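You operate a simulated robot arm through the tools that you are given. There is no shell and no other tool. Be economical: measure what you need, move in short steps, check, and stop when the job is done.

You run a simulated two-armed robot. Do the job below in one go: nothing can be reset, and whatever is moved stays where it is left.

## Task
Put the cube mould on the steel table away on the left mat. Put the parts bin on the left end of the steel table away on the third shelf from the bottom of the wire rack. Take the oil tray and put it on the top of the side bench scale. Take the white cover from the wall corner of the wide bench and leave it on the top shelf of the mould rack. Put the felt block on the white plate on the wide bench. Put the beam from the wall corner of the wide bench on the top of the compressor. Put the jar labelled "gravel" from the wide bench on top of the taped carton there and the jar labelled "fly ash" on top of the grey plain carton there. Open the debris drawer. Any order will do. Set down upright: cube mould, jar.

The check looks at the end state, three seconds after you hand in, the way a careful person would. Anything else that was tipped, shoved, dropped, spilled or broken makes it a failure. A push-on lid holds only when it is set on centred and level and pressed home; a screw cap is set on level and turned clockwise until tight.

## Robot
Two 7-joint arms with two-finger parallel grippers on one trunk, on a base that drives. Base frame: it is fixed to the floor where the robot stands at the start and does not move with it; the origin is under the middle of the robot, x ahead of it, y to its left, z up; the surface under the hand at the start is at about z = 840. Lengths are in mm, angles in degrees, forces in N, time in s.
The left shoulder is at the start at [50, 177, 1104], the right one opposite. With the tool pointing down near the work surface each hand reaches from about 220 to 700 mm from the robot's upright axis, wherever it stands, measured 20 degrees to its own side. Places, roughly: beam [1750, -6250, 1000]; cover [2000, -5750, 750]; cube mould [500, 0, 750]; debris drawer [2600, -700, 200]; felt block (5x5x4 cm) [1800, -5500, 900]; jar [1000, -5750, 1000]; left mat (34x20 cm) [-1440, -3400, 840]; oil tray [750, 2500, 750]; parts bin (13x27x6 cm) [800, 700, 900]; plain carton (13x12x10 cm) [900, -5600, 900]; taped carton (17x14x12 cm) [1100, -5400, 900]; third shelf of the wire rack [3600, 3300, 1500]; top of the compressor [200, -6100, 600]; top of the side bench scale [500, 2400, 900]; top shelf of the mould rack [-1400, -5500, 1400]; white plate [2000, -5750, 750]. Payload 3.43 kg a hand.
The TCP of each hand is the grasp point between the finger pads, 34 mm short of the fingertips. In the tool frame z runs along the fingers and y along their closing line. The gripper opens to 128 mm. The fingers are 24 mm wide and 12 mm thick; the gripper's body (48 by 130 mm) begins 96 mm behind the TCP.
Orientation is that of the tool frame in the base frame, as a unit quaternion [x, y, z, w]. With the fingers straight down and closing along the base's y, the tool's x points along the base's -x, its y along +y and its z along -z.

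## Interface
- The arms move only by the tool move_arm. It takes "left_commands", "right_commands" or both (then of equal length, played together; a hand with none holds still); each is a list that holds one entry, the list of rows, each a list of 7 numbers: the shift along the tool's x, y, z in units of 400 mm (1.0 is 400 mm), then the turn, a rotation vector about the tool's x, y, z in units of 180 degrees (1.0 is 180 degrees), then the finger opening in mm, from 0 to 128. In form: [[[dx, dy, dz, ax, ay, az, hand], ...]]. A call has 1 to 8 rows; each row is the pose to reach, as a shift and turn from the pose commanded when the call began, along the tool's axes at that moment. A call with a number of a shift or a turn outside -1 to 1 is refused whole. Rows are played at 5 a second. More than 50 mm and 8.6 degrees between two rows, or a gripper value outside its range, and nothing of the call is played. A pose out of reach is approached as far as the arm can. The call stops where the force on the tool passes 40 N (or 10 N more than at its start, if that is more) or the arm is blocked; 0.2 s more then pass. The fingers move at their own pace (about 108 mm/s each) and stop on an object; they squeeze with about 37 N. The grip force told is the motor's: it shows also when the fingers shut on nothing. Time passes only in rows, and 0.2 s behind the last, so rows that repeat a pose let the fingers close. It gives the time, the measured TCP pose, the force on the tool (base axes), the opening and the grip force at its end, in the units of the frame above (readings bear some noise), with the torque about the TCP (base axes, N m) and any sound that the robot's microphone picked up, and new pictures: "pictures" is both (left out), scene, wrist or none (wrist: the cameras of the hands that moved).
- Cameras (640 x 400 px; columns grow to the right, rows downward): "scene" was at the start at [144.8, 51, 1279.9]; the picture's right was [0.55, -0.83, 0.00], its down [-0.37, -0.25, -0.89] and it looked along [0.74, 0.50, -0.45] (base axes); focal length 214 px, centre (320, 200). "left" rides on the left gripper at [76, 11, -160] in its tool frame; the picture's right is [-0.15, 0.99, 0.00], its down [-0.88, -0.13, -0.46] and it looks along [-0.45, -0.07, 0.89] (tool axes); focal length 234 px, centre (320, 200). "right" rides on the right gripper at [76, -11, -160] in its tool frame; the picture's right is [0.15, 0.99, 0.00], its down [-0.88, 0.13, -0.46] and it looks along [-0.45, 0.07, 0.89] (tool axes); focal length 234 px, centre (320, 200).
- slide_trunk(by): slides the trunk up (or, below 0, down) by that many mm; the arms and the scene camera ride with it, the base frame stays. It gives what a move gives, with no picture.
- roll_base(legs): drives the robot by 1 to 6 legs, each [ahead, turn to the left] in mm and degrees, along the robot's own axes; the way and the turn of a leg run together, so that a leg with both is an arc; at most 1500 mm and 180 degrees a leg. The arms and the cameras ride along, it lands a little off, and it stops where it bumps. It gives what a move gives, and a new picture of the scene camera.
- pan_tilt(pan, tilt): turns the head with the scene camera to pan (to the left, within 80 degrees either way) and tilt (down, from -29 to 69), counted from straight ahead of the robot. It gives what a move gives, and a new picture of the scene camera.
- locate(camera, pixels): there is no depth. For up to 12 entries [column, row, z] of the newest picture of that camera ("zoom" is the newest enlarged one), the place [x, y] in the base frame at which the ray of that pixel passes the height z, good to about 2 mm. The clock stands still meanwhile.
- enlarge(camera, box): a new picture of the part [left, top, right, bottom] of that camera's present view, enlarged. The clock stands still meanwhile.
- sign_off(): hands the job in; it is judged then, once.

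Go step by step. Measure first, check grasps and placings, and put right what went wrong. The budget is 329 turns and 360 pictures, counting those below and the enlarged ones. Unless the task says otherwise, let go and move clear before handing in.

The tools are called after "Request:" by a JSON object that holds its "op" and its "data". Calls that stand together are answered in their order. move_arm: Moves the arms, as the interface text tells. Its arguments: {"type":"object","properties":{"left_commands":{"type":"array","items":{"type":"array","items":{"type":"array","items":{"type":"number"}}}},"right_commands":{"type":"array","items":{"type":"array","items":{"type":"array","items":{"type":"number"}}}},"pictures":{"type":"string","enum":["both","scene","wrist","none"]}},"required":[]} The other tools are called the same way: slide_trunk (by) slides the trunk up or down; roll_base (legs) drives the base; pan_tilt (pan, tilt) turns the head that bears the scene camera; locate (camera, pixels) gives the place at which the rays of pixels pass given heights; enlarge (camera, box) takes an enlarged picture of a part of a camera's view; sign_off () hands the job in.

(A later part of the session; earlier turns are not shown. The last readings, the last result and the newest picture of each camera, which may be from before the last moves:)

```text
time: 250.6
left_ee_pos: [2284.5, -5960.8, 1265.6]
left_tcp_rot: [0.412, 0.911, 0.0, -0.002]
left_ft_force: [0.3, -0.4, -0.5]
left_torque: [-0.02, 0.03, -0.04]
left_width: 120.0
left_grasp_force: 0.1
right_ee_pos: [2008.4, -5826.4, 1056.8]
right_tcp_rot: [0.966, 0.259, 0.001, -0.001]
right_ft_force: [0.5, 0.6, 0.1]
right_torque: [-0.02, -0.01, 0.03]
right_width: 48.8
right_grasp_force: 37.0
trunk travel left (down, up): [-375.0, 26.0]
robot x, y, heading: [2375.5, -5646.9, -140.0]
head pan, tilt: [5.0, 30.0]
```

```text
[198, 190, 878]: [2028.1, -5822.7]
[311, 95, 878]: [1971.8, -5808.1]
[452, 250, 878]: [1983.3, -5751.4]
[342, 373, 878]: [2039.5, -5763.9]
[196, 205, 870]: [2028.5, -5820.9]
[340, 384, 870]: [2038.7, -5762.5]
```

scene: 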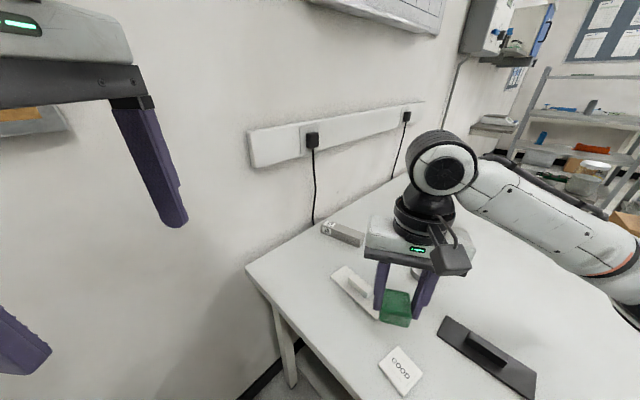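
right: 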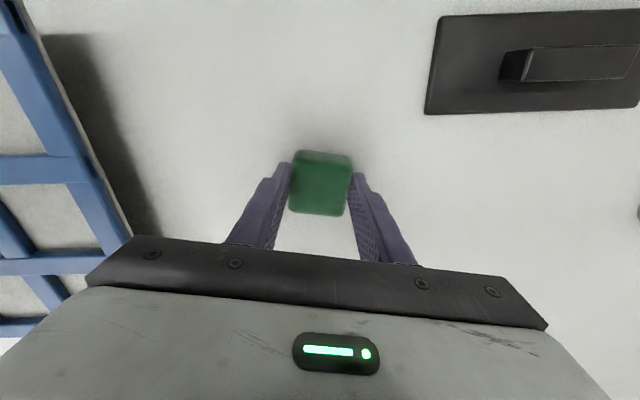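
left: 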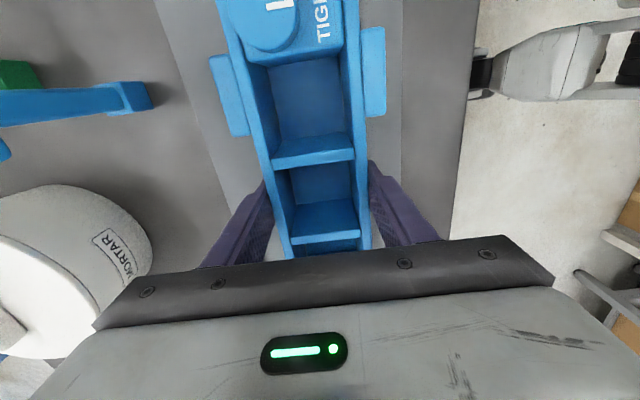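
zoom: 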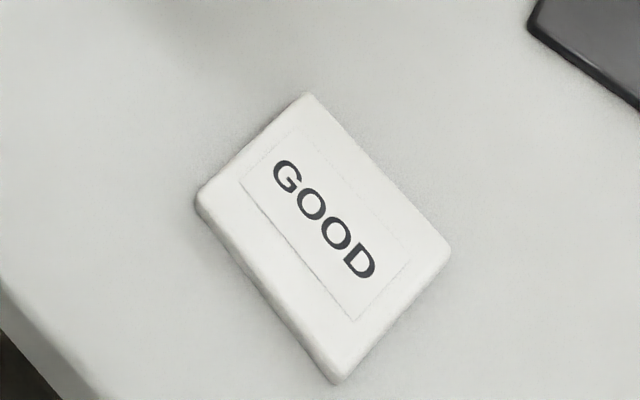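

Plate centre (2006,-5786), angle 11°. Turn the felt 41° back into line and lower it to just above.

Request:
{"op": "move_arm", "data": {"right_commands": [[[0.009, -0.018, 0.03, 0, 0, 0.0456, 30], [0.018, -0.036, 0.06, 0, 0, 0.0912, 30], [0.027, -0.054, 0.12, 0, 0, 0.1368, 30], [0.036, -0.072, 0.18, 0, 0, 0.1824, 30], [0.044, -0.09, 0.24, 0, 0, 0.228, 30], [0.044, -0.09, 0.29, 0, 0, 0.228, 30], [0.044, -0.09, 0.29, 0, 0, 0.228, 30]]], "pictures": "both"}}

```text
time: 252.2
left_ee_pos: [2284.6, -5959.8, 1264.5]
left_tcp_rot: [0.412, 0.911, 0.001, -0.002]
left_ft_force: [-0.2, 0.1, 0.1]
left_torque: [0.0, 0.01, -0.02]
left_width: 120.1
left_grasp_force: 0.0
right_ee_pos: [2006.3, -5785.9, 938.1]
right_tcp_rot: [0.995, -0.097, 0.001, 0.0]
right_ft_force: [0.3, 0.0, -0.4]
right_torque: [-0.01, -0.01, 0.01]
right_width: 49.2
right_grasp_force: 36.8
trunk travel left (down, up): [-375.0, 26.0]
robot x, y, heading: [2378.7, -5649.4, -139.9]
head pan, tilt: [5.0, 30.0]
```

scene: 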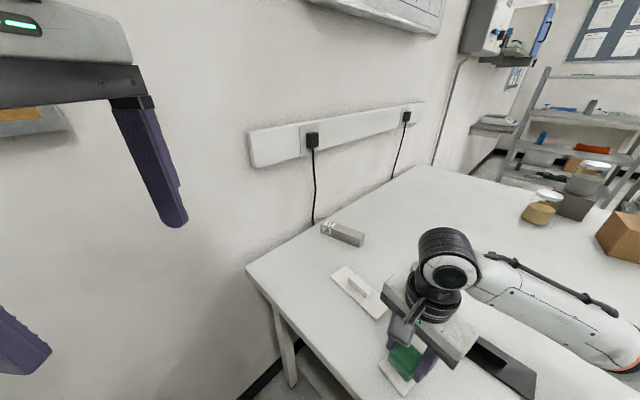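
right: 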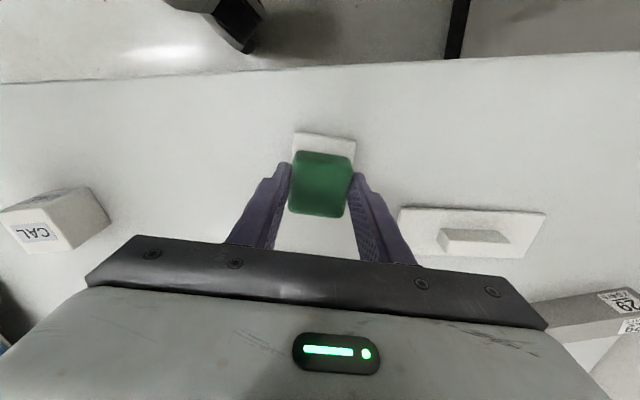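

Well centred above the plate. Lower it.

Request:
{"op": "move_arm", "data": {"right_commands": [[[0, 0, 0.03, 0, 0, 0, 30], [0, 0, 0.048, 0, 0, 0, 30], [0, 0, 0.053, 0, 0, 0, 30], [0, 0, 0.058, 0, 0, 0, 30]]], "pictures": "wrist"}}

```text
time: 253.2
left_ee_pos: [2286.4, -5959.2, 1265.3]
left_tcp_rot: [0.412, 0.911, 0.0, -0.003]
left_ft_force: [-0.3, -0.3, -0.3]
left_torque: [-0.02, 0.02, 0.0]
left_width: 119.9
left_grasp_force: 0.0
right_ee_pos: [2005.7, -5785.5, 917.4]
right_tcp_rot: [0.995, -0.096, 0.0, 0.001]
right_ft_force: [0.4, 1.5, 8.8]
right_torque: [0.18, -0.09, -0.02]
right_width: 48.9
right_grasp_force: 37.2
trunk travel left (down, up): [-375.0, 26.0]
robot x, y, heading: [2378.8, -5646.0, -140.0]
head pan, tilt: [5.0, 30.0]
```

right: 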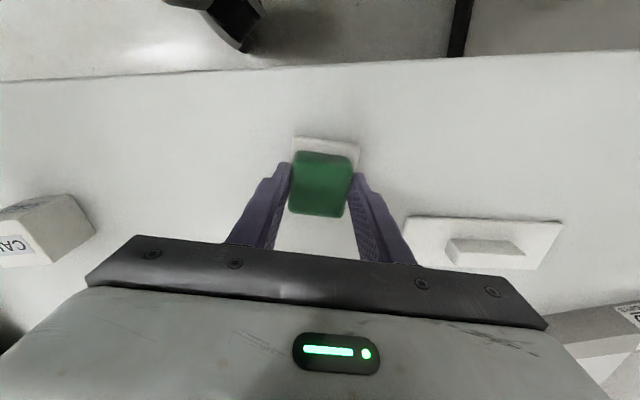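

Request:
{"op": "move_arm", "data": {"right_commands": [[[0, 0, -0.003, 0, 0, 0, 60], [0, 0, -0.003, 0, 0, 0, 90], [0, 0, -0.05, 0, 0, 0, 90], [0, 0, -0.15, 0, 0, 0, 90], [0, 0, -0.25, 0, 0, 0, 90], [0, 0, -0.35, 0, 0, 0, 90]]], "pictures": "wrist"}}

Request:
{"op": "enlarge", "data": {"camera": "right", "box": [260, 120, 388, 200]}}

```text
time: 254.6
left_ee_pos: [2284.9, -5960.1, 1265.5]
left_tcp_rot: [0.413, 0.911, 0.001, -0.002]
left_ft_force: [0.5, 0.1, -0.5]
left_torque: [-0.01, 0.01, 0.01]
left_width: 120.2
left_grasp_force: 0.0
right_ee_pos: [2004.2, -5784.8, 1059.5]
right_tcp_rot: [0.995, -0.096, 0.001, 0.001]
right_ft_force: [-0.1, 0.5, -0.2]
right_torque: [0.03, -0.02, -0.03]
right_width: 90.0
right_grasp_force: 0.1
trunk travel left (down, up): [-375.0, 26.0]
robot x, y, heading: [2375.4, -5645.9, -139.8]
head pan, tilt: [5.0, 30.0]
```

right: 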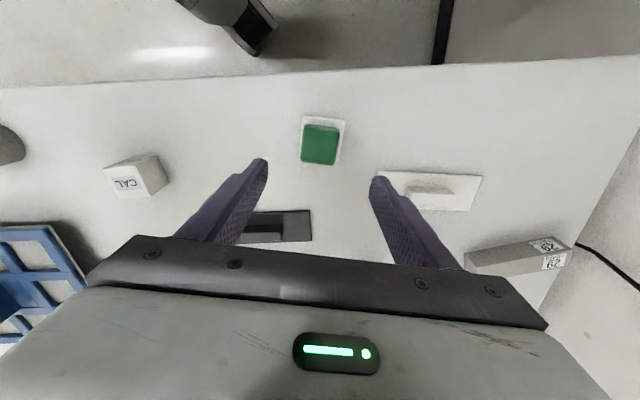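

```text
5.00 times, centred on (324, 160) of right
```

zoom: 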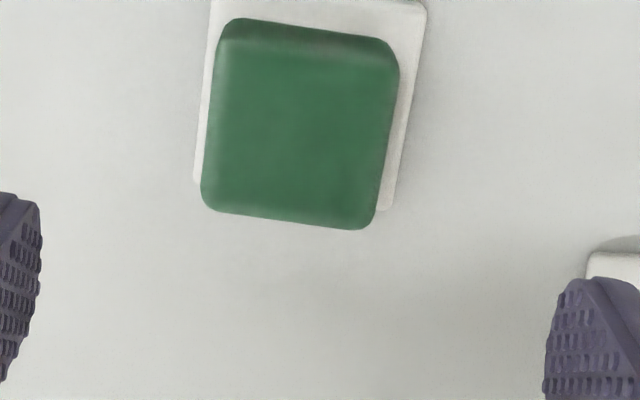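

The felt sits on the plate. Retract the right hand and shift the base south to reach the cover and the beam.

Request:
{"op": "locate", "data": {"camera": "right", "pixels": [[377, 170, 874], [482, 176, 874], [470, 211, 874], [408, 193, 900], [455, 194, 900], [465, 254, 910], [551, 237, 910], [573, 247, 910], [507, 275, 870]]}}

Request:
{"op": "move_arm", "data": {"right_commands": [[[0.08, -0.0485, -0.03, 0, 0, 0, 90], [0.16, -0.097, -0.06, 0, 0, 0, 90], [0.24, -0.1455, -0.09, 0, 0, 0, 90], [0.319, -0.194, -0.12, 0, 0, 0, 90]]], "pictures": "none"}}

Request:
{"op": "roll_base", "data": {"legs": [[0, 50], [240, 0], [0, -90]]}}

```text
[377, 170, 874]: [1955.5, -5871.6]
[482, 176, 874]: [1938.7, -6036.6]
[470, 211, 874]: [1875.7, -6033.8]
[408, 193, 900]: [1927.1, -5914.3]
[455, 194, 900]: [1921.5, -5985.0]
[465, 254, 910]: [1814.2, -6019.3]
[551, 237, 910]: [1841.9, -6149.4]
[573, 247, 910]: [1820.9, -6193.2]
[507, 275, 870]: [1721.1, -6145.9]
```

```text
time: 255.6
left_ee_pos: [2285.6, -5959.9, 1264.6]
left_tcp_rot: [0.412, 0.911, 0.002, -0.003]
left_ft_force: [-0.5, 0.8, 0.4]
left_torque: [0.02, -0.03, -0.01]
left_width: 120.3
left_grasp_force: 0.0
right_ee_pos: [2146.7, -5732.2, 1105.7]
right_tcp_rot: [0.995, -0.096, 0.0, -0.001]
right_ft_force: [-0.1, -0.1, -0.2]
right_torque: [0.0, 0.03, 0.01]
right_width: 89.5
right_grasp_force: 0.0
trunk travel left (down, up): [-375.0, 26.0]
robot x, y, heading: [2378.4, -5650.4, -139.6]
head pan, tilt: [5.0, 30.0]
```

```text
time: 262.6
left_ee_pos: [2194.8, -6106.4, 1286.2]
left_tcp_rot: [0.58, 0.813, -0.056, 0.003]
left_ft_force: [0.3, -0.2, 0.4]
left_torque: [0.01, -0.02, -0.02]
left_width: 120.1
left_grasp_force: 0.0
right_ee_pos: [2150.5, -5855.0, 1106.4]
right_tcp_rot: [0.958, -0.287, 0.0, 0.017]
right_ft_force: [0.2, 0.7, -0.3]
right_torque: [-0.06, 0.0, -0.03]
right_width: 89.8
right_grasp_force: 0.0
trunk travel left (down, up): [-375.0, 26.0]
robot x, y, heading: [2385.7, -5881.2, -161.0]
head pan, tilt: [5.0, 30.0]
stopped in leg 3: the robot was blocked; the commanded pose is now the measured one
```

scene: 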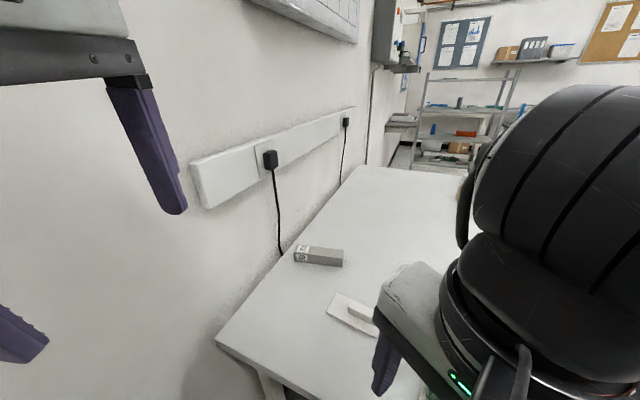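

The left elbow touched the wall. Turn back and back off a little, then extend the left hand forward to draw in the elbow.

Request:
{"op": "roll_base", "data": {"legs": [[0, 8], [-120, 0]]}}

Request:
{"op": "pan_tilt", "data": {"pan": 60, "tilt": 20}}

```text
time: 264.5
left_ee_pos: [2325.5, -6110.5, 1275.0]
left_tcp_rot: [0.521, 0.853, -0.029, 0.0]
left_ft_force: [0.3, -0.5, 1.1]
left_torque: [-0.01, 0.0, -0.01]
left_width: 120.1
left_grasp_force: 0.0
right_ee_pos: [2247.1, -5858.8, 1105.2]
right_tcp_rot: [0.976, -0.218, 0.001, 0.001]
right_ft_force: [0.0, -0.4, 0.4]
right_torque: [0.0, 0.03, 0.01]
right_width: 90.1
right_grasp_force: 0.0
trunk travel left (down, up): [-375.0, 26.0]
robot x, y, heading: [2490.5, -5830.4, -153.1]
head pan, tilt: [5.0, 30.0]
```

scene: 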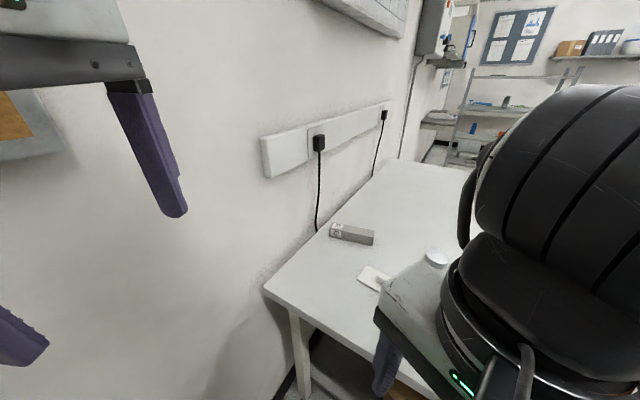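

```text
time: 265.7
left_ee_pos: [2325.6, -6111.7, 1274.2]
left_tcp_rot: [0.522, 0.853, -0.03, 0.0]
left_ft_force: [0.2, -0.5, 0.0]
left_torque: [0.01, 0.02, 0.02]
left_width: 119.9
left_grasp_force: 0.1
right_ee_pos: [2246.4, -5859.8, 1104.8]
right_tcp_rot: [0.976, -0.218, 0.001, 0.001]
right_ft_force: [0.8, -0.3, 0.8]
right_torque: [0.03, -0.01, -0.02]
right_width: 89.9
right_grasp_force: 0.0
trunk travel left (down, up): [-375.0, 26.0]
robot x, y, heading: [2490.5, -5829.8, -152.8]
head pan, tilt: [60.0, 20.0]
```

scene: 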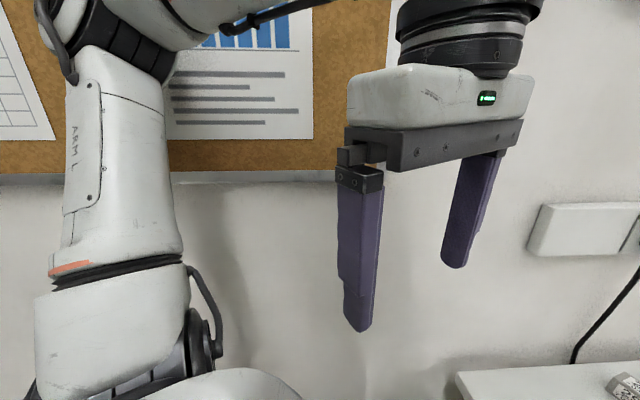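

The left elbow is the limit near the wall. I'll stand at about (2375,-5800) facing south-west and use the right hand for the beam.

Request:
{"op": "roll_base", "data": {"legs": [[0, 23], [-204, 0], [0, -23], [280, 0], [0, 20]]}}

Request:
{"op": "pan_tilt", "data": {"pan": -5, "tilt": 40}}

```text
time: 272.4
left_ee_pos: [2307.7, -6120.8, 1274.5]
left_tcp_rot: [0.369, 0.929, -0.029, 0.005]
left_ft_force: [0.5, 0.4, -0.4]
left_torque: [-0.01, 0.01, 0.03]
left_width: 120.1
left_grasp_force: 0.1
right_ee_pos: [2148.6, -5911.3, 1105.4]
right_tcp_rot: [0.999, -0.05, 0.001, -0.001]
right_ft_force: [-0.4, -0.1, -0.4]
right_torque: [0.04, -0.01, -0.03]
right_width: 89.9
right_grasp_force: 0.1
trunk travel left (down, up): [-375.0, 26.0]
robot x, y, heading: [2365.0, -5804.0, -133.5]
head pan, tilt: [60.0, 20.0]
```

scene: 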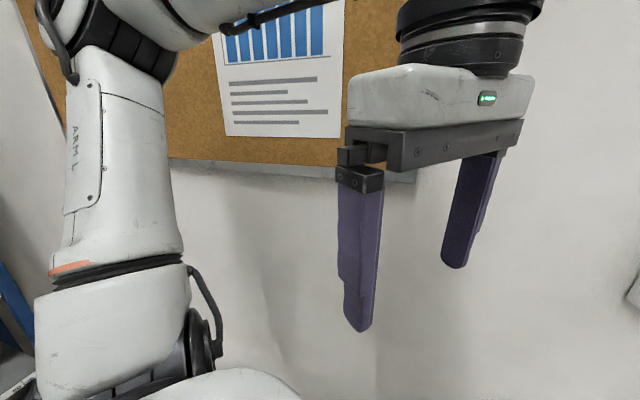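

```text
time: 273.7
left_ee_pos: [2306.7, -6120.0, 1273.4]
left_tcp_rot: [0.369, 0.929, -0.03, 0.005]
left_ft_force: [-0.4, -0.2, -0.3]
left_torque: [0.01, -0.01, -0.03]
left_width: 120.1
left_grasp_force: 0.0
right_ee_pos: [2148.5, -5911.9, 1105.8]
right_tcp_rot: [0.999, -0.05, 0.001, 0.001]
right_ft_force: [0.9, -0.3, -0.4]
right_torque: [-0.01, -0.02, -0.05]
right_width: 89.9
right_grasp_force: 0.2
trunk travel left (down, up): [-375.0, 26.0]
robot x, y, heading: [2365.9, -5804.4, -133.8]
head pan, tilt: [-5.0, 40.0]
```

scene: 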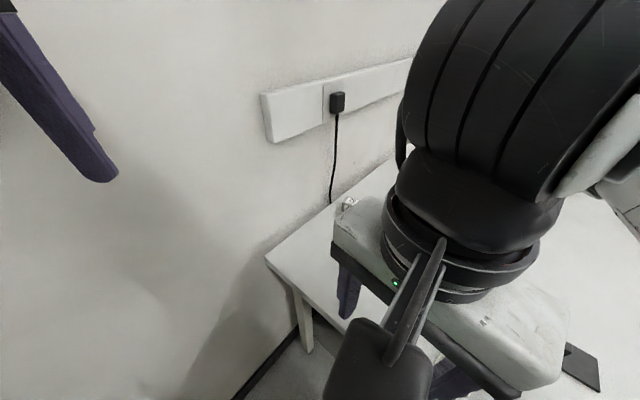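

Move the right hand over the beam to see it with its camera.

Request:
{"op": "move_arm", "data": {"right_commands": [[[-0.088, 0.052, 0.014, 0, 0, 0, 100], [-0.177, 0.1045, 0.028, 0, 0, 0, 100], [-0.265, 0.157, 0.042, 0, 0, 0, 100], [-0.353, 0.209, 0.056, 0, 0, 0, 100], [-0.442, 0.261, 0.07, 0, 0, 0, 100], [-0.53, 0.3135, 0.084, 0, 0, 0, 100], [-0.619, 0.366, 0.098, 0, 0, 0, 100], [-0.707, 0.418, 0.11, 0, 0, 0, 100]]], "pictures": "both"}}

```text
time: 275.5
left_ee_pos: [2306.6, -6120.6, 1273.4]
left_tcp_rot: [0.369, 0.929, -0.03, 0.006]
left_ft_force: [-0.1, 0.4, -0.4]
left_torque: [0.03, 0.04, 0.0]
left_width: 120.0
left_grasp_force: 0.0
right_ee_pos: [1850.7, -6047.7, 1057.5]
right_tcp_rot: [0.999, -0.049, 0.001, 0.0]
right_ft_force: [-0.3, -0.1, -0.3]
right_torque: [0.02, -0.03, -0.02]
right_width: 99.7
right_grasp_force: 0.0
trunk travel left (down, up): [-375.0, 26.0]
robot x, y, heading: [2367.2, -5803.3, -133.8]
head pan, tilt: [-5.0, 40.0]
```

scene: 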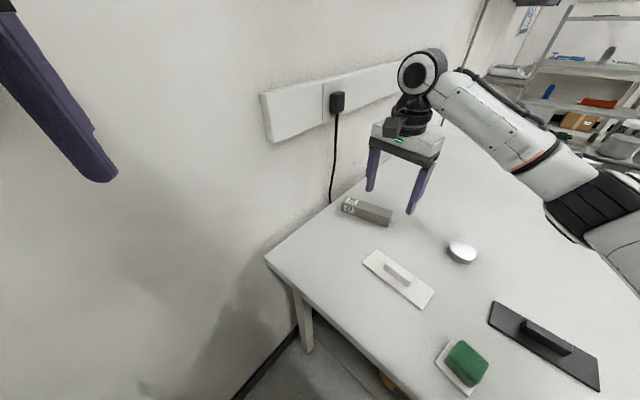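
right: 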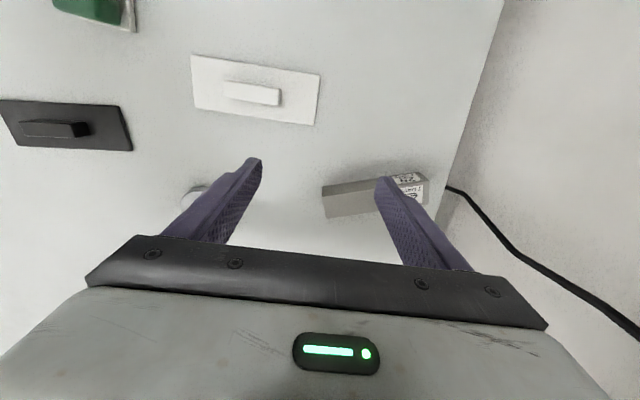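

Now I have the beam and cover in both cameras; measure.

Request:
{"op": "enlarge", "data": {"camera": "scene", "box": [320, 180, 448, 310]}}

Request:
{"op": "locate", "data": {"camera": "right", "pixels": [[322, 186, 910], [422, 173, 910], [427, 185, 910], [323, 198, 910], [330, 217, 910], [191, 57, 874], [319, 76, 874], [313, 125, 874], [194, 106, 874], [223, 82, 900], [280, 92, 900], [277, 106, 900]]}}

```text
3.08 times, centred on (384, 245) of scene
```

zoom: 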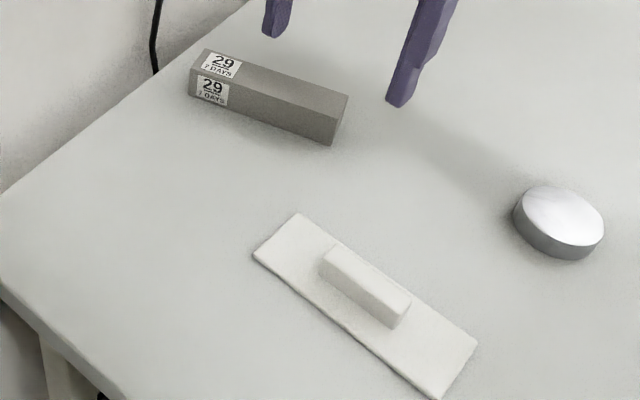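

```text
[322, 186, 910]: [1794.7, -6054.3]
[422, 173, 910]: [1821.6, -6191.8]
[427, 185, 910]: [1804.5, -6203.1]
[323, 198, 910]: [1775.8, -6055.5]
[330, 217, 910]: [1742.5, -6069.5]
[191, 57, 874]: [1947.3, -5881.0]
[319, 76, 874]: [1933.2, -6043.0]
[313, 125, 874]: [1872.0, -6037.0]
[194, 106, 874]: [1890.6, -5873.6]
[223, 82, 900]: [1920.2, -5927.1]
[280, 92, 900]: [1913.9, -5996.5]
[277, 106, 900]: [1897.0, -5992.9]
```

Request:
{"op": "locate", "data": {"camera": "zoom", "pixels": [[190, 95, 870], [331, 145, 870], [192, 65, 910], [205, 48, 910], [349, 95, 910], [337, 120, 910], [348, 112, 870], [254, 254, 870], [433, 398, 870], [477, 341, 874], [299, 214, 874], [320, 265, 900]]}}

Request:
{"op": "enlarge", "data": {"camera": "right", "box": [310, 160, 438, 240]}}

```text
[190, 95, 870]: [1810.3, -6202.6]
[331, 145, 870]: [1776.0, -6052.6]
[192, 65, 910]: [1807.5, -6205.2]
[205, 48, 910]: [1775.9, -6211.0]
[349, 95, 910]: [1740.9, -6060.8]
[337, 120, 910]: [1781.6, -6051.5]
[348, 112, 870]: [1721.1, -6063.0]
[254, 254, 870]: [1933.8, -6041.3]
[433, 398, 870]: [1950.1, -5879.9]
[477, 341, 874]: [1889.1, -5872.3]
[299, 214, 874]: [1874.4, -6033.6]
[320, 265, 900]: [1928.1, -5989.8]
```

```text
5.00 times, centred on (374, 200) of right
```

zoom: 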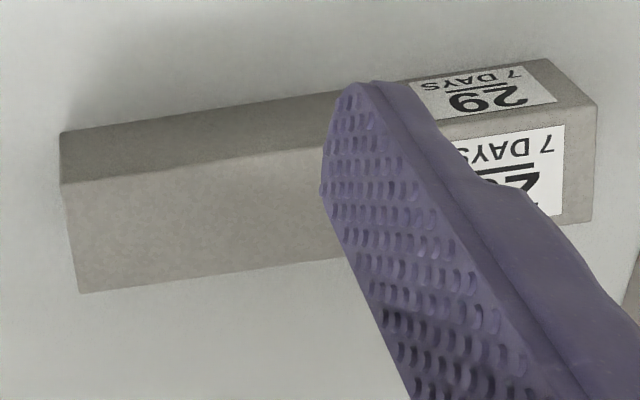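

Beam centre ≈(1775,-6131), 154×38×38, axis 12.8° off y. Rotate the right hand anticlockwise 108° while moving over it.

Request:
{"op": "move_arm", "data": {"right_commands": [[[-0.021, 0.028, 0, 0, 0, -0.0416, 100], [-0.042, 0.056, 0, 0, 0, -0.0832, 100], [-0.063, 0.0845, 0, 0, 0, -0.1248, 100], [-0.084, 0.113, 0, 0, 0, -0.1664, 100], [-0.105, 0.141, 0, 0, 0, -0.208, 100], [-0.126, 0.169, 0, 0, 0, -0.25, 100], [-0.147, 0.197, 0, 0, 0, -0.2916, 100], [-0.168, 0.2255, 0, 0, 0, -0.333, 100]]], "pictures": "none"}}

Request:
{"op": "move_arm", "data": {"right_commands": [[[0, 0, 0.03, 0, 0, -0.045, 100], [0, 0, 0.06, 0, 0, -0.09, 100], [0, 0, 0.09, 0, 0, -0.135, 100], [0, 0, 0.11, 0, 0, -0.18, 100], [0, 0, 0.13, 0, 0, -0.225, 100], [0, 0, 0.14, 0, 0, -0.269, 100], [0, 0, 0.14, 0, 0, -0.269, 100]]], "pictures": "both"}}

```text
time: 277.3
left_ee_pos: [2307.3, -6122.7, 1274.3]
left_tcp_rot: [0.369, 0.929, -0.029, 0.003]
left_ft_force: [0.3, -0.1, -0.2]
left_torque: [0.02, 0.02, 0.02]
left_width: 120.3
left_grasp_force: 0.1
right_ee_pos: [1775.0, -6131.9, 1059.0]
right_tcp_rot: [0.89, 0.457, 0.0, 0.0]
right_ft_force: [-1.8, 0.5, -0.3]
right_torque: [0.02, -0.03, -0.03]
right_width: 100.0
right_grasp_force: 0.0
trunk travel left (down, up): [-375.0, 26.0]
robot x, y, heading: [2363.4, -5798.5, -133.7]
head pan, tilt: [-5.0, 40.0]
```

```text
time: 278.9
left_ee_pos: [2306.8, -6121.0, 1273.6]
left_tcp_rot: [0.369, 0.929, -0.03, 0.005]
left_ft_force: [-0.6, -0.7, -0.1]
left_torque: [0.0, 0.0, 0.0]
left_width: 119.7
left_grasp_force: 0.1
right_ee_pos: [1774.5, -6133.6, 1005.1]
right_tcp_rot: [0.623, 0.782, 0.0, 0.0]
right_ft_force: [0.6, 0.3, 0.7]
right_torque: [0.01, 0.01, -0.02]
right_width: 100.0
right_grasp_force: 0.0
trunk travel left (down, up): [-375.0, 26.0]
robot x, y, heading: [2366.9, -5800.2, -133.7]
head pan, tilt: [-5.0, 40.0]
```

scene: 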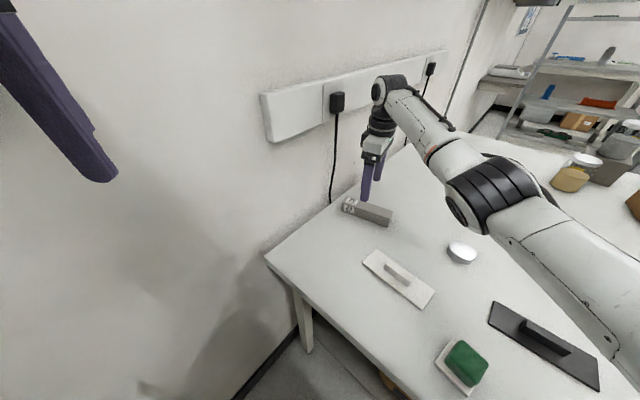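
right: 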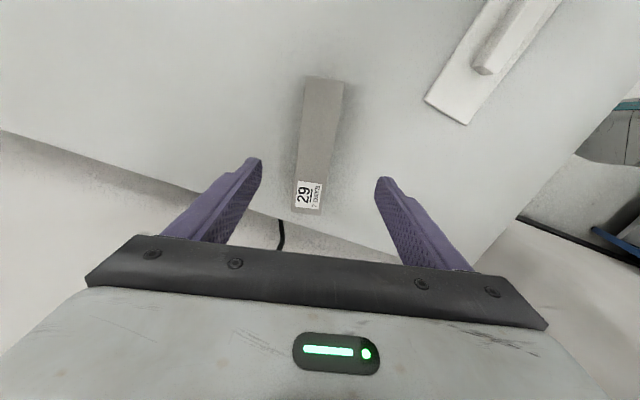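

Request:
{"op": "locate", "data": {"camera": "right", "pixels": [[306, 77, 908], [344, 82, 908], [321, 212, 908], [294, 208, 908]]}}

```text
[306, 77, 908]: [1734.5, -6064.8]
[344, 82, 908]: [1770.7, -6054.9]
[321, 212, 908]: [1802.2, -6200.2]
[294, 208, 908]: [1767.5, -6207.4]
```

Centre (1770,-6132) is between the fingers. Descend and close.

Request:
{"op": "move_arm", "data": {"right_commands": [[[0, -0.01, 0.1, 0, 0, 0, 100], [0, -0.01, 0.2, 0, 0, 0, 100], [0, -0.01, 0.2425, 0, 0, 0, 100], [0, -0.01, 0.2425, 0, 0, 0, 60], [0, -0.01, 0.2425, 0, 0, 0, 20], [0, -0.01, 0.2425, 0, 0, 0, 20], [0, -0.01, 0.2425, 0, 0, 0, 20]]], "pictures": "wrist"}}

Request:
{"op": "move_arm", "data": {"right_commands": [[[0, 0, -0.03, 0, 0, 0, 20], [0, 0, -0.1, 0, 0, 0, 20], [0, 0, -0.1, 0, 0, 0, 20]]], "pictures": "both"}}

```text
time: 280.5
left_ee_pos: [2307.5, -6121.2, 1274.6]
left_tcp_rot: [0.37, 0.929, -0.029, 0.006]
left_ft_force: [0.1, -0.9, 0.0]
left_torque: [0.0, -0.02, 0.02]
left_width: 120.1
left_grasp_force: 0.1
right_ee_pos: [1771.1, -6135.1, 906.5]
right_tcp_rot: [0.624, 0.781, 0.001, 0.0]
right_ft_force: [-0.2, 0.4, 0.0]
right_torque: [-0.25, 0.01, -0.1]
right_width: 39.9
right_grasp_force: 37.1
trunk travel left (down, up): [-375.0, 26.0]
robot x, y, heading: [2368.6, -5805.1, -133.8]
head pan, tilt: [-5.0, 40.0]
```

right: 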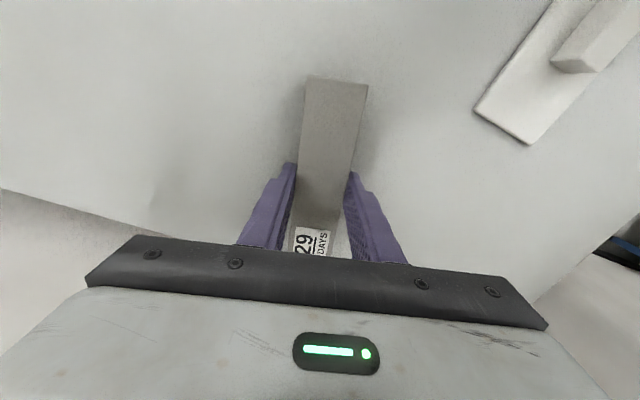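

```text
time: 281.3
left_ee_pos: [2306.9, -6122.2, 1274.2]
left_tcp_rot: [0.369, 0.929, -0.029, 0.006]
left_ft_force: [0.4, 0.2, -0.9]
left_torque: [0.0, -0.03, 0.02]
left_width: 120.0
left_grasp_force: 0.0
right_ee_pos: [1770.1, -6135.0, 945.9]
right_tcp_rot: [0.625, 0.781, 0.001, 0.0]
right_ft_force: [0.9, 0.8, -5.4]
right_torque: [0.01, 0.0, 0.02]
right_width: 39.5
right_grasp_force: 36.9
trunk travel left (down, up): [-375.0, 26.0]
robot x, y, heading: [2363.4, -5803.3, -133.8]
head pan, tilt: [-5.0, 40.0]
```

scene: 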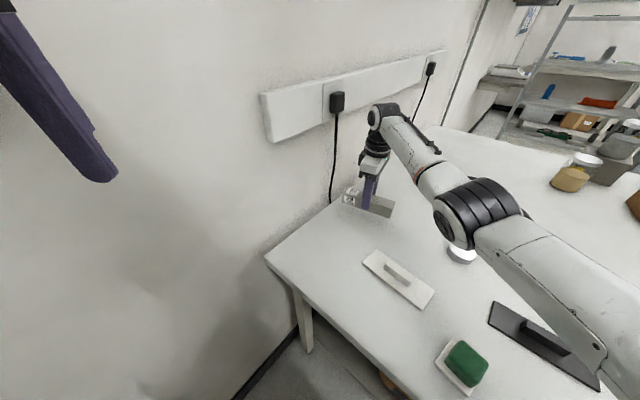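
right: 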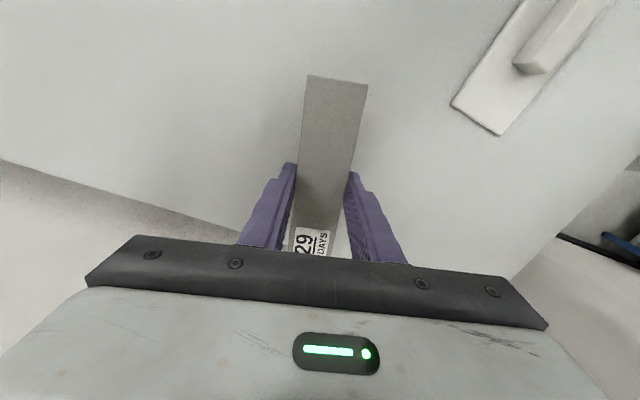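

Beam held and balanced (0.55 kg). Lift it and tuck it in by the robot.

Request:
{"op": "move_arm", "data": {"right_commands": [[[0, 0, -0.12, 0, 0, 0, 20], [0, 0, -0.24, 0, 0, 0, 20], [0, 0, -0.36, 0, 0, 0, 20], [0.047, 0.1006, -0.36, 0, 0, 0, 20], [0.094, 0.2012, -0.36, 0, 0, 0, 20], [0.141, 0.302, -0.36, 0, 0, 0, 20], [0.188, 0.4025, -0.36, 0, 0, 0, 20], [0.235, 0.503, -0.36, 0, 0, 0, 20]]], "pictures": "none"}}

Request:
{"op": "move_arm", "data": {"right_commands": [[[0.047, 0.1006, -0.03, 0, 0, 0, 20], [0.094, 0.2012, -0.06, 0, 0, 0, 20], [0.141, 0.302, -0.06, 0, 0, 0, 20]]], "pictures": "scene"}}

```text
time: 283.1
left_ee_pos: [2306.4, -6120.5, 1274.6]
left_tcp_rot: [0.369, 0.929, -0.029, 0.005]
left_ft_force: [0.8, 0.2, -0.8]
left_torque: [0.02, -0.01, -0.01]
left_width: 120.2
left_grasp_force: 0.1
right_ee_pos: [1777.5, -6125.6, 1090.6]
right_tcp_rot: [0.625, 0.781, 0.001, 0.0]
right_ft_force: [0.4, -0.5, -5.8]
right_torque: [0.03, -0.01, 0.02]
right_width: 39.7
right_grasp_force: 36.8
right hand out of reach, approached as far as the arm can: row 4, 5, 6, 7, 8
trunk travel left (down, up): [-375.0, 26.0]
robot x, y, heading: [2363.8, -5802.6, -133.5]
head pan, tilt: [-5.0, 40.0]
```

```text
time: 283.9
left_ee_pos: [2306.6, -6120.5, 1273.9]
left_tcp_rot: [0.369, 0.929, -0.03, 0.005]
left_ft_force: [0.4, 0.5, 0.2]
left_torque: [0.0, 0.02, 0.0]
left_width: 120.0
left_grasp_force: 0.0
right_ee_pos: [1775.7, -6125.9, 1089.3]
right_tcp_rot: [0.624, 0.782, 0.002, 0.0]
right_ft_force: [-0.4, 0.0, -5.8]
right_torque: [-0.02, 0.01, -0.01]
right_width: 39.6
right_grasp_force: 37.1
right hand out of reach, approached as far as the arm can: row 1, 2, 3
trunk travel left (down, up): [-375.0, 26.0]
robot x, y, heading: [2366.4, -5801.6, -133.5]
head pan, tilt: [-5.0, 40.0]
```

scene: 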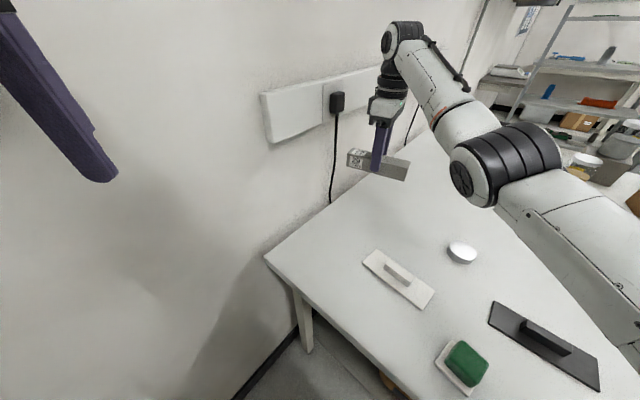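

The wrist is at a limit with that yaw; I unwind the tool clockwise 45° while retracting.

Request:
{"op": "move_arm", "data": {"right_commands": [[[0, 0, 0, 0, 0, 0.042, 20], [0, 0.02, 0, 0, 0, 0.084, 20], [0.01, 0.06, 0, 0, 0, 0.126, 20], [0.03, 0.12, 0, 0, 0, 0.168, 20], [0.06, 0.2, 0, 0, 0, 0.21, 20], [0.1, 0.28, 0, 0, 0, 0.25, 20], [0.14, 0.37, 0, 0, 0, 0.25, 20], [0.18, 0.46, 0, 0, 0, 0.25, 20]]], "pictures": "none"}}

```text
time: 285.7
left_ee_pos: [2307.5, -6122.1, 1273.8]
left_tcp_rot: [0.369, 0.929, -0.029, 0.005]
left_ft_force: [0.2, 0.4, 0.7]
left_torque: [0.0, 0.03, 0.02]
left_width: 120.4
left_grasp_force: 0.2
right_ee_pos: [1939.9, -6013.4, 1089.3]
right_tcp_rot: [0.876, 0.483, 0.001, 0.001]
right_ft_force: [0.9, -0.5, -5.4]
right_torque: [0.0, 0.02, 0.0]
right_width: 39.7
right_grasp_force: 36.9
trunk travel left (down, up): [-375.0, 26.0]
robot x, y, heading: [2367.4, -5801.8, -133.4]
head pan, tilt: [-5.0, 40.0]
```

Request:
{"op": "move_arm", "data": {"right_commands": [[[0.0875, 0.027, 0, 0, 0, 0, 20], [0.175, 0.0535, 0, 0, 0, 0, 20], [0.2625, 0.08, 0, 0, 0, 0, 20], [0.35, 0.107, 0, 0, 0, 0, 20]]], "pictures": "none"}}

Request:
{"op": "roll_base", "data": {"legs": [[-140, 0], [0, -38]]}}

Request:
{"op": "pan_tilt", "data": {"pan": 20, "tilt": 35}}

```text
time: 286.7
left_ee_pos: [2307.0, -6120.4, 1274.7]
left_tcp_rot: [0.369, 0.929, -0.03, 0.006]
left_ft_force: [0.7, 0.5, -0.4]
left_torque: [-0.01, 0.0, 0.01]
left_width: 119.9
left_grasp_force: 0.0
right_ee_pos: [2052.2, -5920.2, 1092.2]
right_tcp_rot: [0.876, 0.482, 0.001, 0.0]
right_ft_force: [0.9, -0.3, -5.7]
right_torque: [-0.01, 0.03, 0.04]
right_width: 39.5
right_grasp_force: 36.8
trunk travel left (down, up): [-375.0, 26.0]
robot x, y, heading: [2363.1, -5803.9, -133.9]
head pan, tilt: [-5.0, 40.0]
```

```text
time: 289.9
left_ee_pos: [2220.6, -5910.8, 1273.9]
left_tcp_rot: [0.656, 0.754, -0.029, -0.005]
left_ft_force: [0.6, 0.4, 0.2]
left_torque: [-0.01, 0.0, -0.06]
left_width: 120.0
left_grasp_force: 0.0
right_ee_pos: [2148.0, -5594.2, 1092.1]
right_tcp_rot: [0.986, 0.165, 0.0, 0.0]
right_ft_force: [-0.5, 0.7, -5.5]
right_torque: [0.02, -0.04, 0.0]
right_width: 39.7
right_grasp_force: 36.9
trunk travel left (down, up): [-375.0, 26.0]
robot x, y, heading: [2460.6, -5695.6, -172.4]
head pan, tilt: [-5.0, 40.0]
```

scene: 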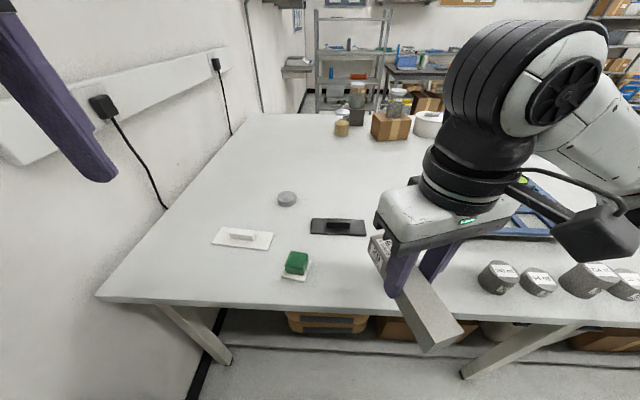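

```text
time: 290.8
left_ee_pos: [2219.7, -5910.5, 1275.1]
left_tcp_rot: [0.656, 0.754, -0.029, -0.005]
left_ft_force: [-0.4, 0.5, 0.7]
left_torque: [0.03, 0.02, 0.02]
left_width: 120.1
left_grasp_force: 0.1
right_ee_pos: [2146.8, -5595.5, 1091.3]
right_tcp_rot: [0.986, 0.165, 0.0, 0.0]
right_ft_force: [0.7, -0.2, -5.5]
right_torque: [0.0, -0.01, -0.01]
right_width: 39.8
right_grasp_force: 36.7
trunk travel left (down, up): [-375.0, 26.0]
robot x, y, heading: [2467.8, -5700.0, -172.5]
head pan, tilt: [20.0, 35.0]
```

scene: 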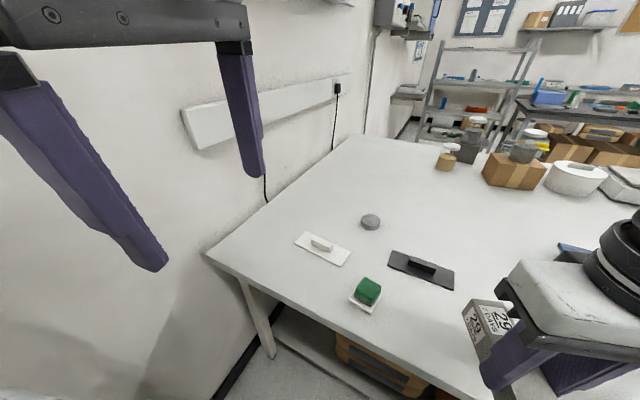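

Cover handle centre ≈(1909,-5961), 70 mm long; I'll grip it end to end with the left hand in its natural orientation. Forward 80 mm, and unwind the left hand.

Request:
{"op": "roll_base", "data": {"legs": [[80, 0]]}}

Request:
{"op": "move_arm", "data": {"left_commands": [[[0, 0, 0, -0.002, 0.001, 0.045, 120], [0, 0, 0, -0.004, 0.002, 0.09, 120], [0, 0, 0, -0.006, 0.003, 0.135, 120], [0, 0, 0, -0.008, 0.005, 0.18, 120], [0, 0, 0, -0.01, 0.006, 0.225, 120], [0, 0, 0, -0.012, 0.007, 0.27, 120], [0, 0, 0, -0.014, 0.0085, 0.315, 120], [0, 0, 0, -0.0161, 0.0096, 0.36, 120]]], "pictures": "none"}}

```text
time: 291.9
left_ee_pos: [2137.9, -5920.5, 1273.8]
left_tcp_rot: [0.658, 0.753, -0.028, -0.006]
left_ft_force: [-0.4, -0.1, -0.2]
left_torque: [0.0, -0.06, 0.0]
left_width: 120.0
left_grasp_force: 0.1
right_ee_pos: [2066.6, -5604.5, 1091.8]
right_tcp_rot: [0.986, 0.165, 0.001, 0.001]
right_ft_force: [-0.2, -0.5, -6.3]
right_torque: [-0.01, -0.07, -0.01]
right_width: 39.4
right_grasp_force: 37.7
trunk travel left (down, up): [-375.0, 26.0]
robot x, y, heading: [2382.5, -5707.9, -172.0]
head pan, tilt: [20.0, 35.0]
```

scene: 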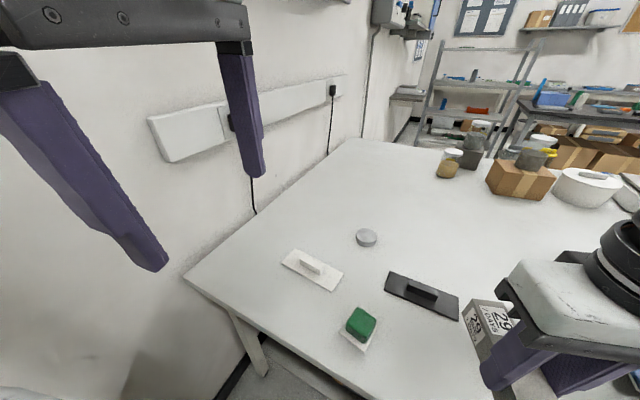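

```text
time: 293.6
left_ee_pos: [2139.9, -5919.6, 1274.7]
left_tcp_rot: [0.959, 0.283, 0.0, 0.016]
left_ft_force: [0.7, -0.3, -0.7]
left_torque: [0.0, -0.03, 0.01]
left_width: 120.2
left_grasp_force: 0.1
right_ee_pos: [2067.3, -5604.5, 1091.6]
right_tcp_rot: [0.987, 0.164, 0.0, 0.001]
right_ft_force: [0.7, -0.5, -5.7]
right_torque: [0.02, 0.01, 0.03]
right_width: 39.6
right_grasp_force: 37.0
trunk travel left (down, up): [-375.0, 26.0]
robot x, y, heading: [2383.4, -5711.4, -172.6]
head pan, tilt: [20.0, 35.0]
```

Request:
{"op": "move_arm", "data": {"left_commands": [[[-0.09, -0.038, 0.07, 0, 0, 0.035, 120], [-0.18, -0.076, 0.14, 0, 0, 0.07, 120], [-0.27, -0.114, 0.21, 0, 0, 0.105, 120], [-0.36, -0.152, 0.28, 0, 0, 0.14, 120], [-0.45, -0.19, 0.35, 0, 0, 0.175, 120], [-0.54, -0.2275, 0.42, 0, 0, 0.2106, 120], [-0.54, -0.2275, 0.53, 0, 0, 0.2106, 120], [-0.54, -0.2275, 0.62, 0, 0, 0.2106, 120]]], "pictures": "both"}}

```text
time: 295.4
left_ee_pos: [1910.6, -5971.8, 1025.2]
left_tcp_rot: [0.999, -0.042, 0.006, 0.015]
left_ft_force: [0.3, 0.1, -0.1]
left_torque: [-0.01, -0.05, 0.01]
left_width: 120.0
left_grasp_force: 0.0
right_ee_pos: [2066.3, -5604.5, 1092.0]
right_tcp_rot: [0.986, 0.164, 0.001, 0.001]
right_ft_force: [-0.5, -0.1, -5.8]
right_torque: [0.03, -0.01, 0.01]
right_width: 39.6
right_grasp_force: 37.2
trunk travel left (down, up): [-375.0, 26.0]
robot x, y, heading: [2386.0, -5711.1, -172.4]
head pan, tilt: [20.0, 35.0]
```

scene: 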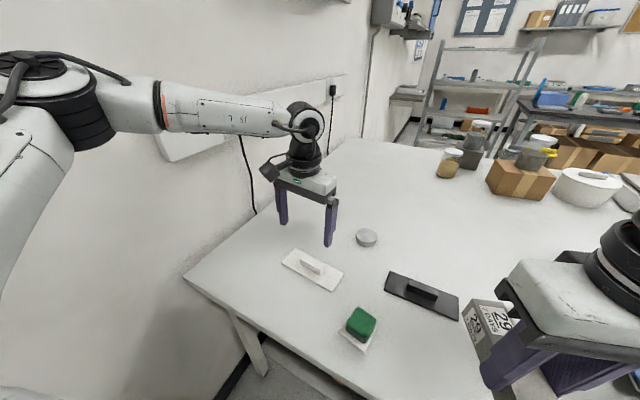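
left: 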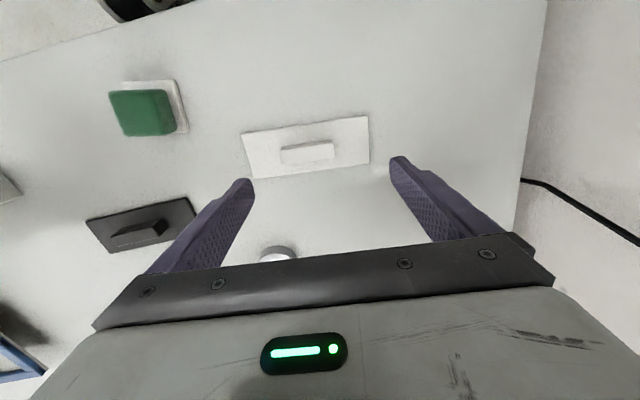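

Request:
{"op": "move_arm", "data": {"left_commands": [[[0, 0, 0.02, 0.0094, -0.0042, 0, 120], [0, 0, 0.03, 0.0094, -0.0042, 0, 120]]], "pictures": "wrist"}}

Request:
{"op": "enlarge", "data": {"camera": "left", "box": [230, 100, 390, 200]}}

```text
time: 296.1
left_ee_pos: [1911.6, -5970.1, 1012.7]
left_tcp_rot: [0.999, -0.043, 0.0, 0.0]
left_ft_force: [0.3, 0.7, 0.7]
left_torque: [0.0, -0.01, 0.02]
left_width: 120.1
left_grasp_force: 0.1
right_ee_pos: [2067.0, -5605.1, 1092.1]
right_tcp_rot: [0.986, 0.164, 0.001, 0.0]
right_ft_force: [0.5, 0.5, -5.9]
right_torque: [-0.01, -0.05, 0.02]
right_width: 39.7
right_grasp_force: 37.4
trunk travel left (down, up): [-375.0, 26.0]
robot x, y, heading: [2387.0, -5709.6, -172.2]
head pan, tilt: [20.0, 35.0]
```

left: 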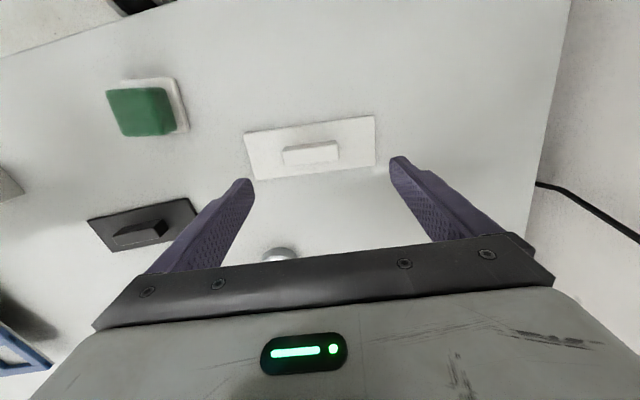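

```text
4.00 times, centred on (310, 150) of left
```

zoom: 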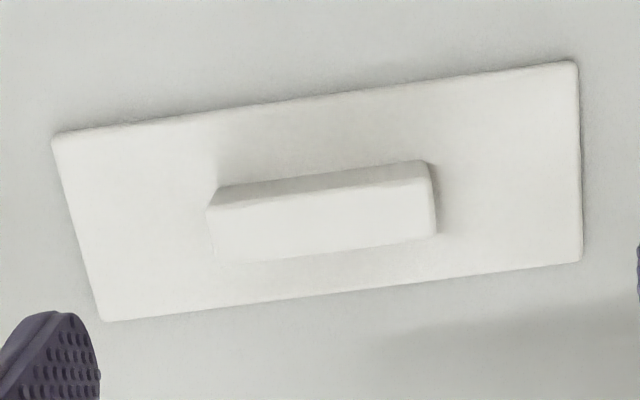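

Request:
{"op": "locate", "data": {"camera": "zoom", "pixels": [[53, 137, 874], [577, 62, 874], [581, 260, 874], [103, 321, 874], [207, 207, 900], [432, 178, 900], [436, 234, 900], [217, 262, 900], [224, 187, 874], [425, 160, 874]]}}

```text
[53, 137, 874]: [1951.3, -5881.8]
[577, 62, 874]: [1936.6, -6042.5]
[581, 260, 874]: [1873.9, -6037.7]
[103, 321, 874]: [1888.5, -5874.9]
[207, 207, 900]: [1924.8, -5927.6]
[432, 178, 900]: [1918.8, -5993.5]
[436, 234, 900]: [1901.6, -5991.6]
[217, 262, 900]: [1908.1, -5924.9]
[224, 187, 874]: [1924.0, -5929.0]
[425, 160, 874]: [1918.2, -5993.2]
```

Handle centre (1913,-5959), top 900, aligned with the fingers. Descend to 912 and close.

Request:
{"op": "move_arm", "data": {"left_commands": [[[0.002, -0.027, 0.08, 0, 0, 0, 110], [0.002, -0.027, 0.16, 0, 0, 0, 110], [0.002, -0.027, 0.23, 0, 0, 0, 110], [0.002, -0.027, 0.251, 0, 0, 0, 110], [0.002, -0.027, 0.251, 0, 0, 0, 80], [0.002, -0.027, 0.251, 0, 0, 0, 40], [0.002, -0.027, 0.251, 0, 0, 0, 40], [0.002, -0.027, 0.251, 0, 0, 0, 40]]], "pictures": "wrist"}}

Request:
{"op": "move_arm", "data": {"left_commands": [[[0, 0, -0.03, 0, 0, 0, 40], [0, 0, -0.1, 0, 0, 0, 40], [0, 0, -0.1, 0, 0, 0, 40]]], "pictures": "both"}}

```text
time: 297.9
left_ee_pos: [1930.6, -5977.0, 924.9]
left_tcp_rot: [0.999, -0.043, -0.001, 0.0]
left_ft_force: [0.7, 1.3, 0.4]
left_torque: [0.02, -0.01, 0.01]
left_width: 39.7
left_grasp_force: 0.0
left hand out of reach, approached as far as the arm can: row 2, 3, 4, 5, 6, 7, 8
right_ee_pos: [2067.1, -5605.8, 1090.9]
right_tcp_rot: [0.986, 0.164, 0.001, 0.002]
right_ft_force: [0.0, 0.1, -5.0]
right_torque: [0.02, -0.03, -0.02]
right_width: 39.9
right_grasp_force: 36.8
trunk travel left (down, up): [-375.0, 26.0]
robot x, y, heading: [2387.6, -5705.9, -172.1]
head pan, tilt: [20.0, 35.0]
```

left: 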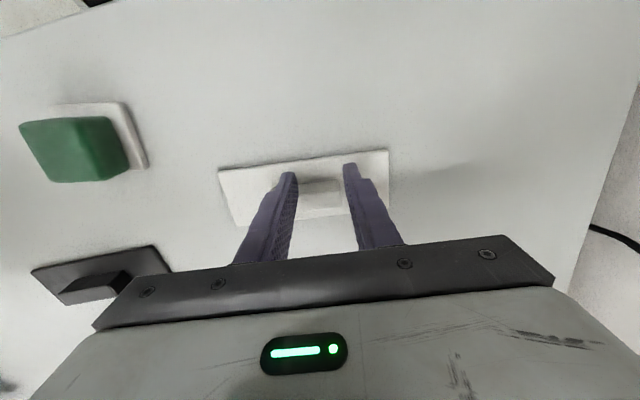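

```text
time: 298.6
left_ee_pos: [1929.3, -5975.2, 964.5]
left_tcp_rot: [0.999, -0.043, 0.0, 0.0]
left_ft_force: [1.3, -0.5, -0.6]
left_torque: [-0.02, 0.04, 0.01]
left_width: 39.8
left_grasp_force: 0.1
right_ee_pos: [2066.2, -5604.6, 1090.7]
right_tcp_rot: [0.986, 0.164, 0.002, 0.001]
right_ft_force: [0.2, -0.3, -5.3]
right_torque: [0.01, -0.03, 0.0]
right_width: 39.9
right_grasp_force: 36.6
trunk travel left (down, up): [-375.0, 26.0]
robot x, y, heading: [2386.1, -5709.0, -172.4]
head pan, tilt: [20.0, 35.0]
```

scene: 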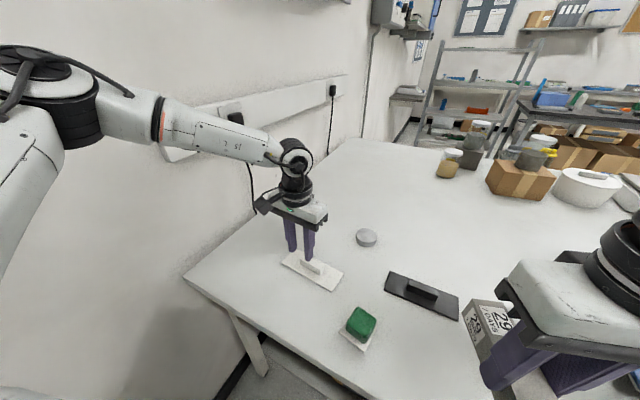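
left: 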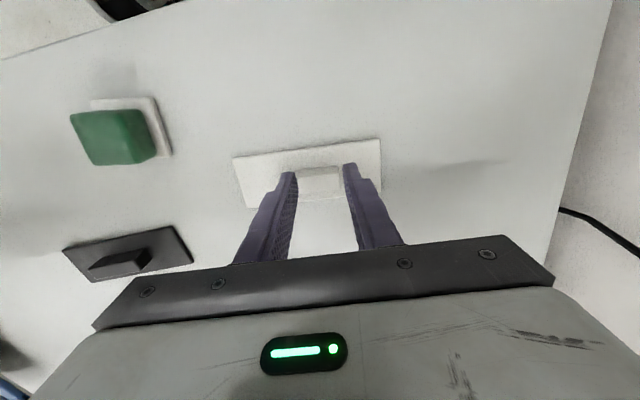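

The trunk is too high for this reach. Raise the hand, open, and lower the trunk 90 mm.

Request:
{"op": "move_arm", "data": {"left_commands": [[[0, 0, -0.06, 0, 0, 0, 40], [0, 0, -0.16, 0, 0, 0, 110], [0, 0, -0.25, 0, 0, 0, 110]]], "pictures": "none"}}

Request:
{"op": "slide_trunk", "data": {"by": -90}}

```text
time: 299.4
left_ee_pos: [1930.7, -5974.1, 1064.0]
left_tcp_rot: [0.999, -0.042, 0.0, 0.0]
left_ft_force: [-0.9, -0.7, -0.8]
left_torque: [0.0, -0.02, -0.01]
left_width: 110.1
left_grasp_force: 0.0
right_ee_pos: [2067.7, -5602.7, 1091.5]
right_tcp_rot: [0.986, 0.164, 0.0, 0.001]
right_ft_force: [-0.5, -0.3, -5.5]
right_torque: [0.0, 0.01, 0.0]
right_width: 39.8
right_grasp_force: 37.1
trunk travel left (down, up): [-375.0, 26.0]
robot x, y, heading: [2386.9, -5711.2, -172.6]
head pan, tilt: [20.0, 35.0]
```

```text
time: 300.7
left_ee_pos: [1930.2, -5973.5, 973.6]
left_tcp_rot: [0.999, -0.042, 0.0, 0.0]
left_ft_force: [-0.2, 0.3, -0.4]
left_torque: [-0.01, -0.02, 0.0]
left_width: 109.8
left_grasp_force: 0.0
right_ee_pos: [2067.7, -5604.9, 1001.2]
right_tcp_rot: [0.986, 0.165, 0.001, 0.001]
right_ft_force: [-0.2, -0.4, -5.3]
right_torque: [-0.02, 0.03, 0.05]
right_width: 39.6
right_grasp_force: 36.8
trunk travel left (down, up): [-285.0, 116.0]
robot x, y, heading: [2386.2, -5708.3, -172.5]
head pan, tilt: [20.0, 35.0]
```

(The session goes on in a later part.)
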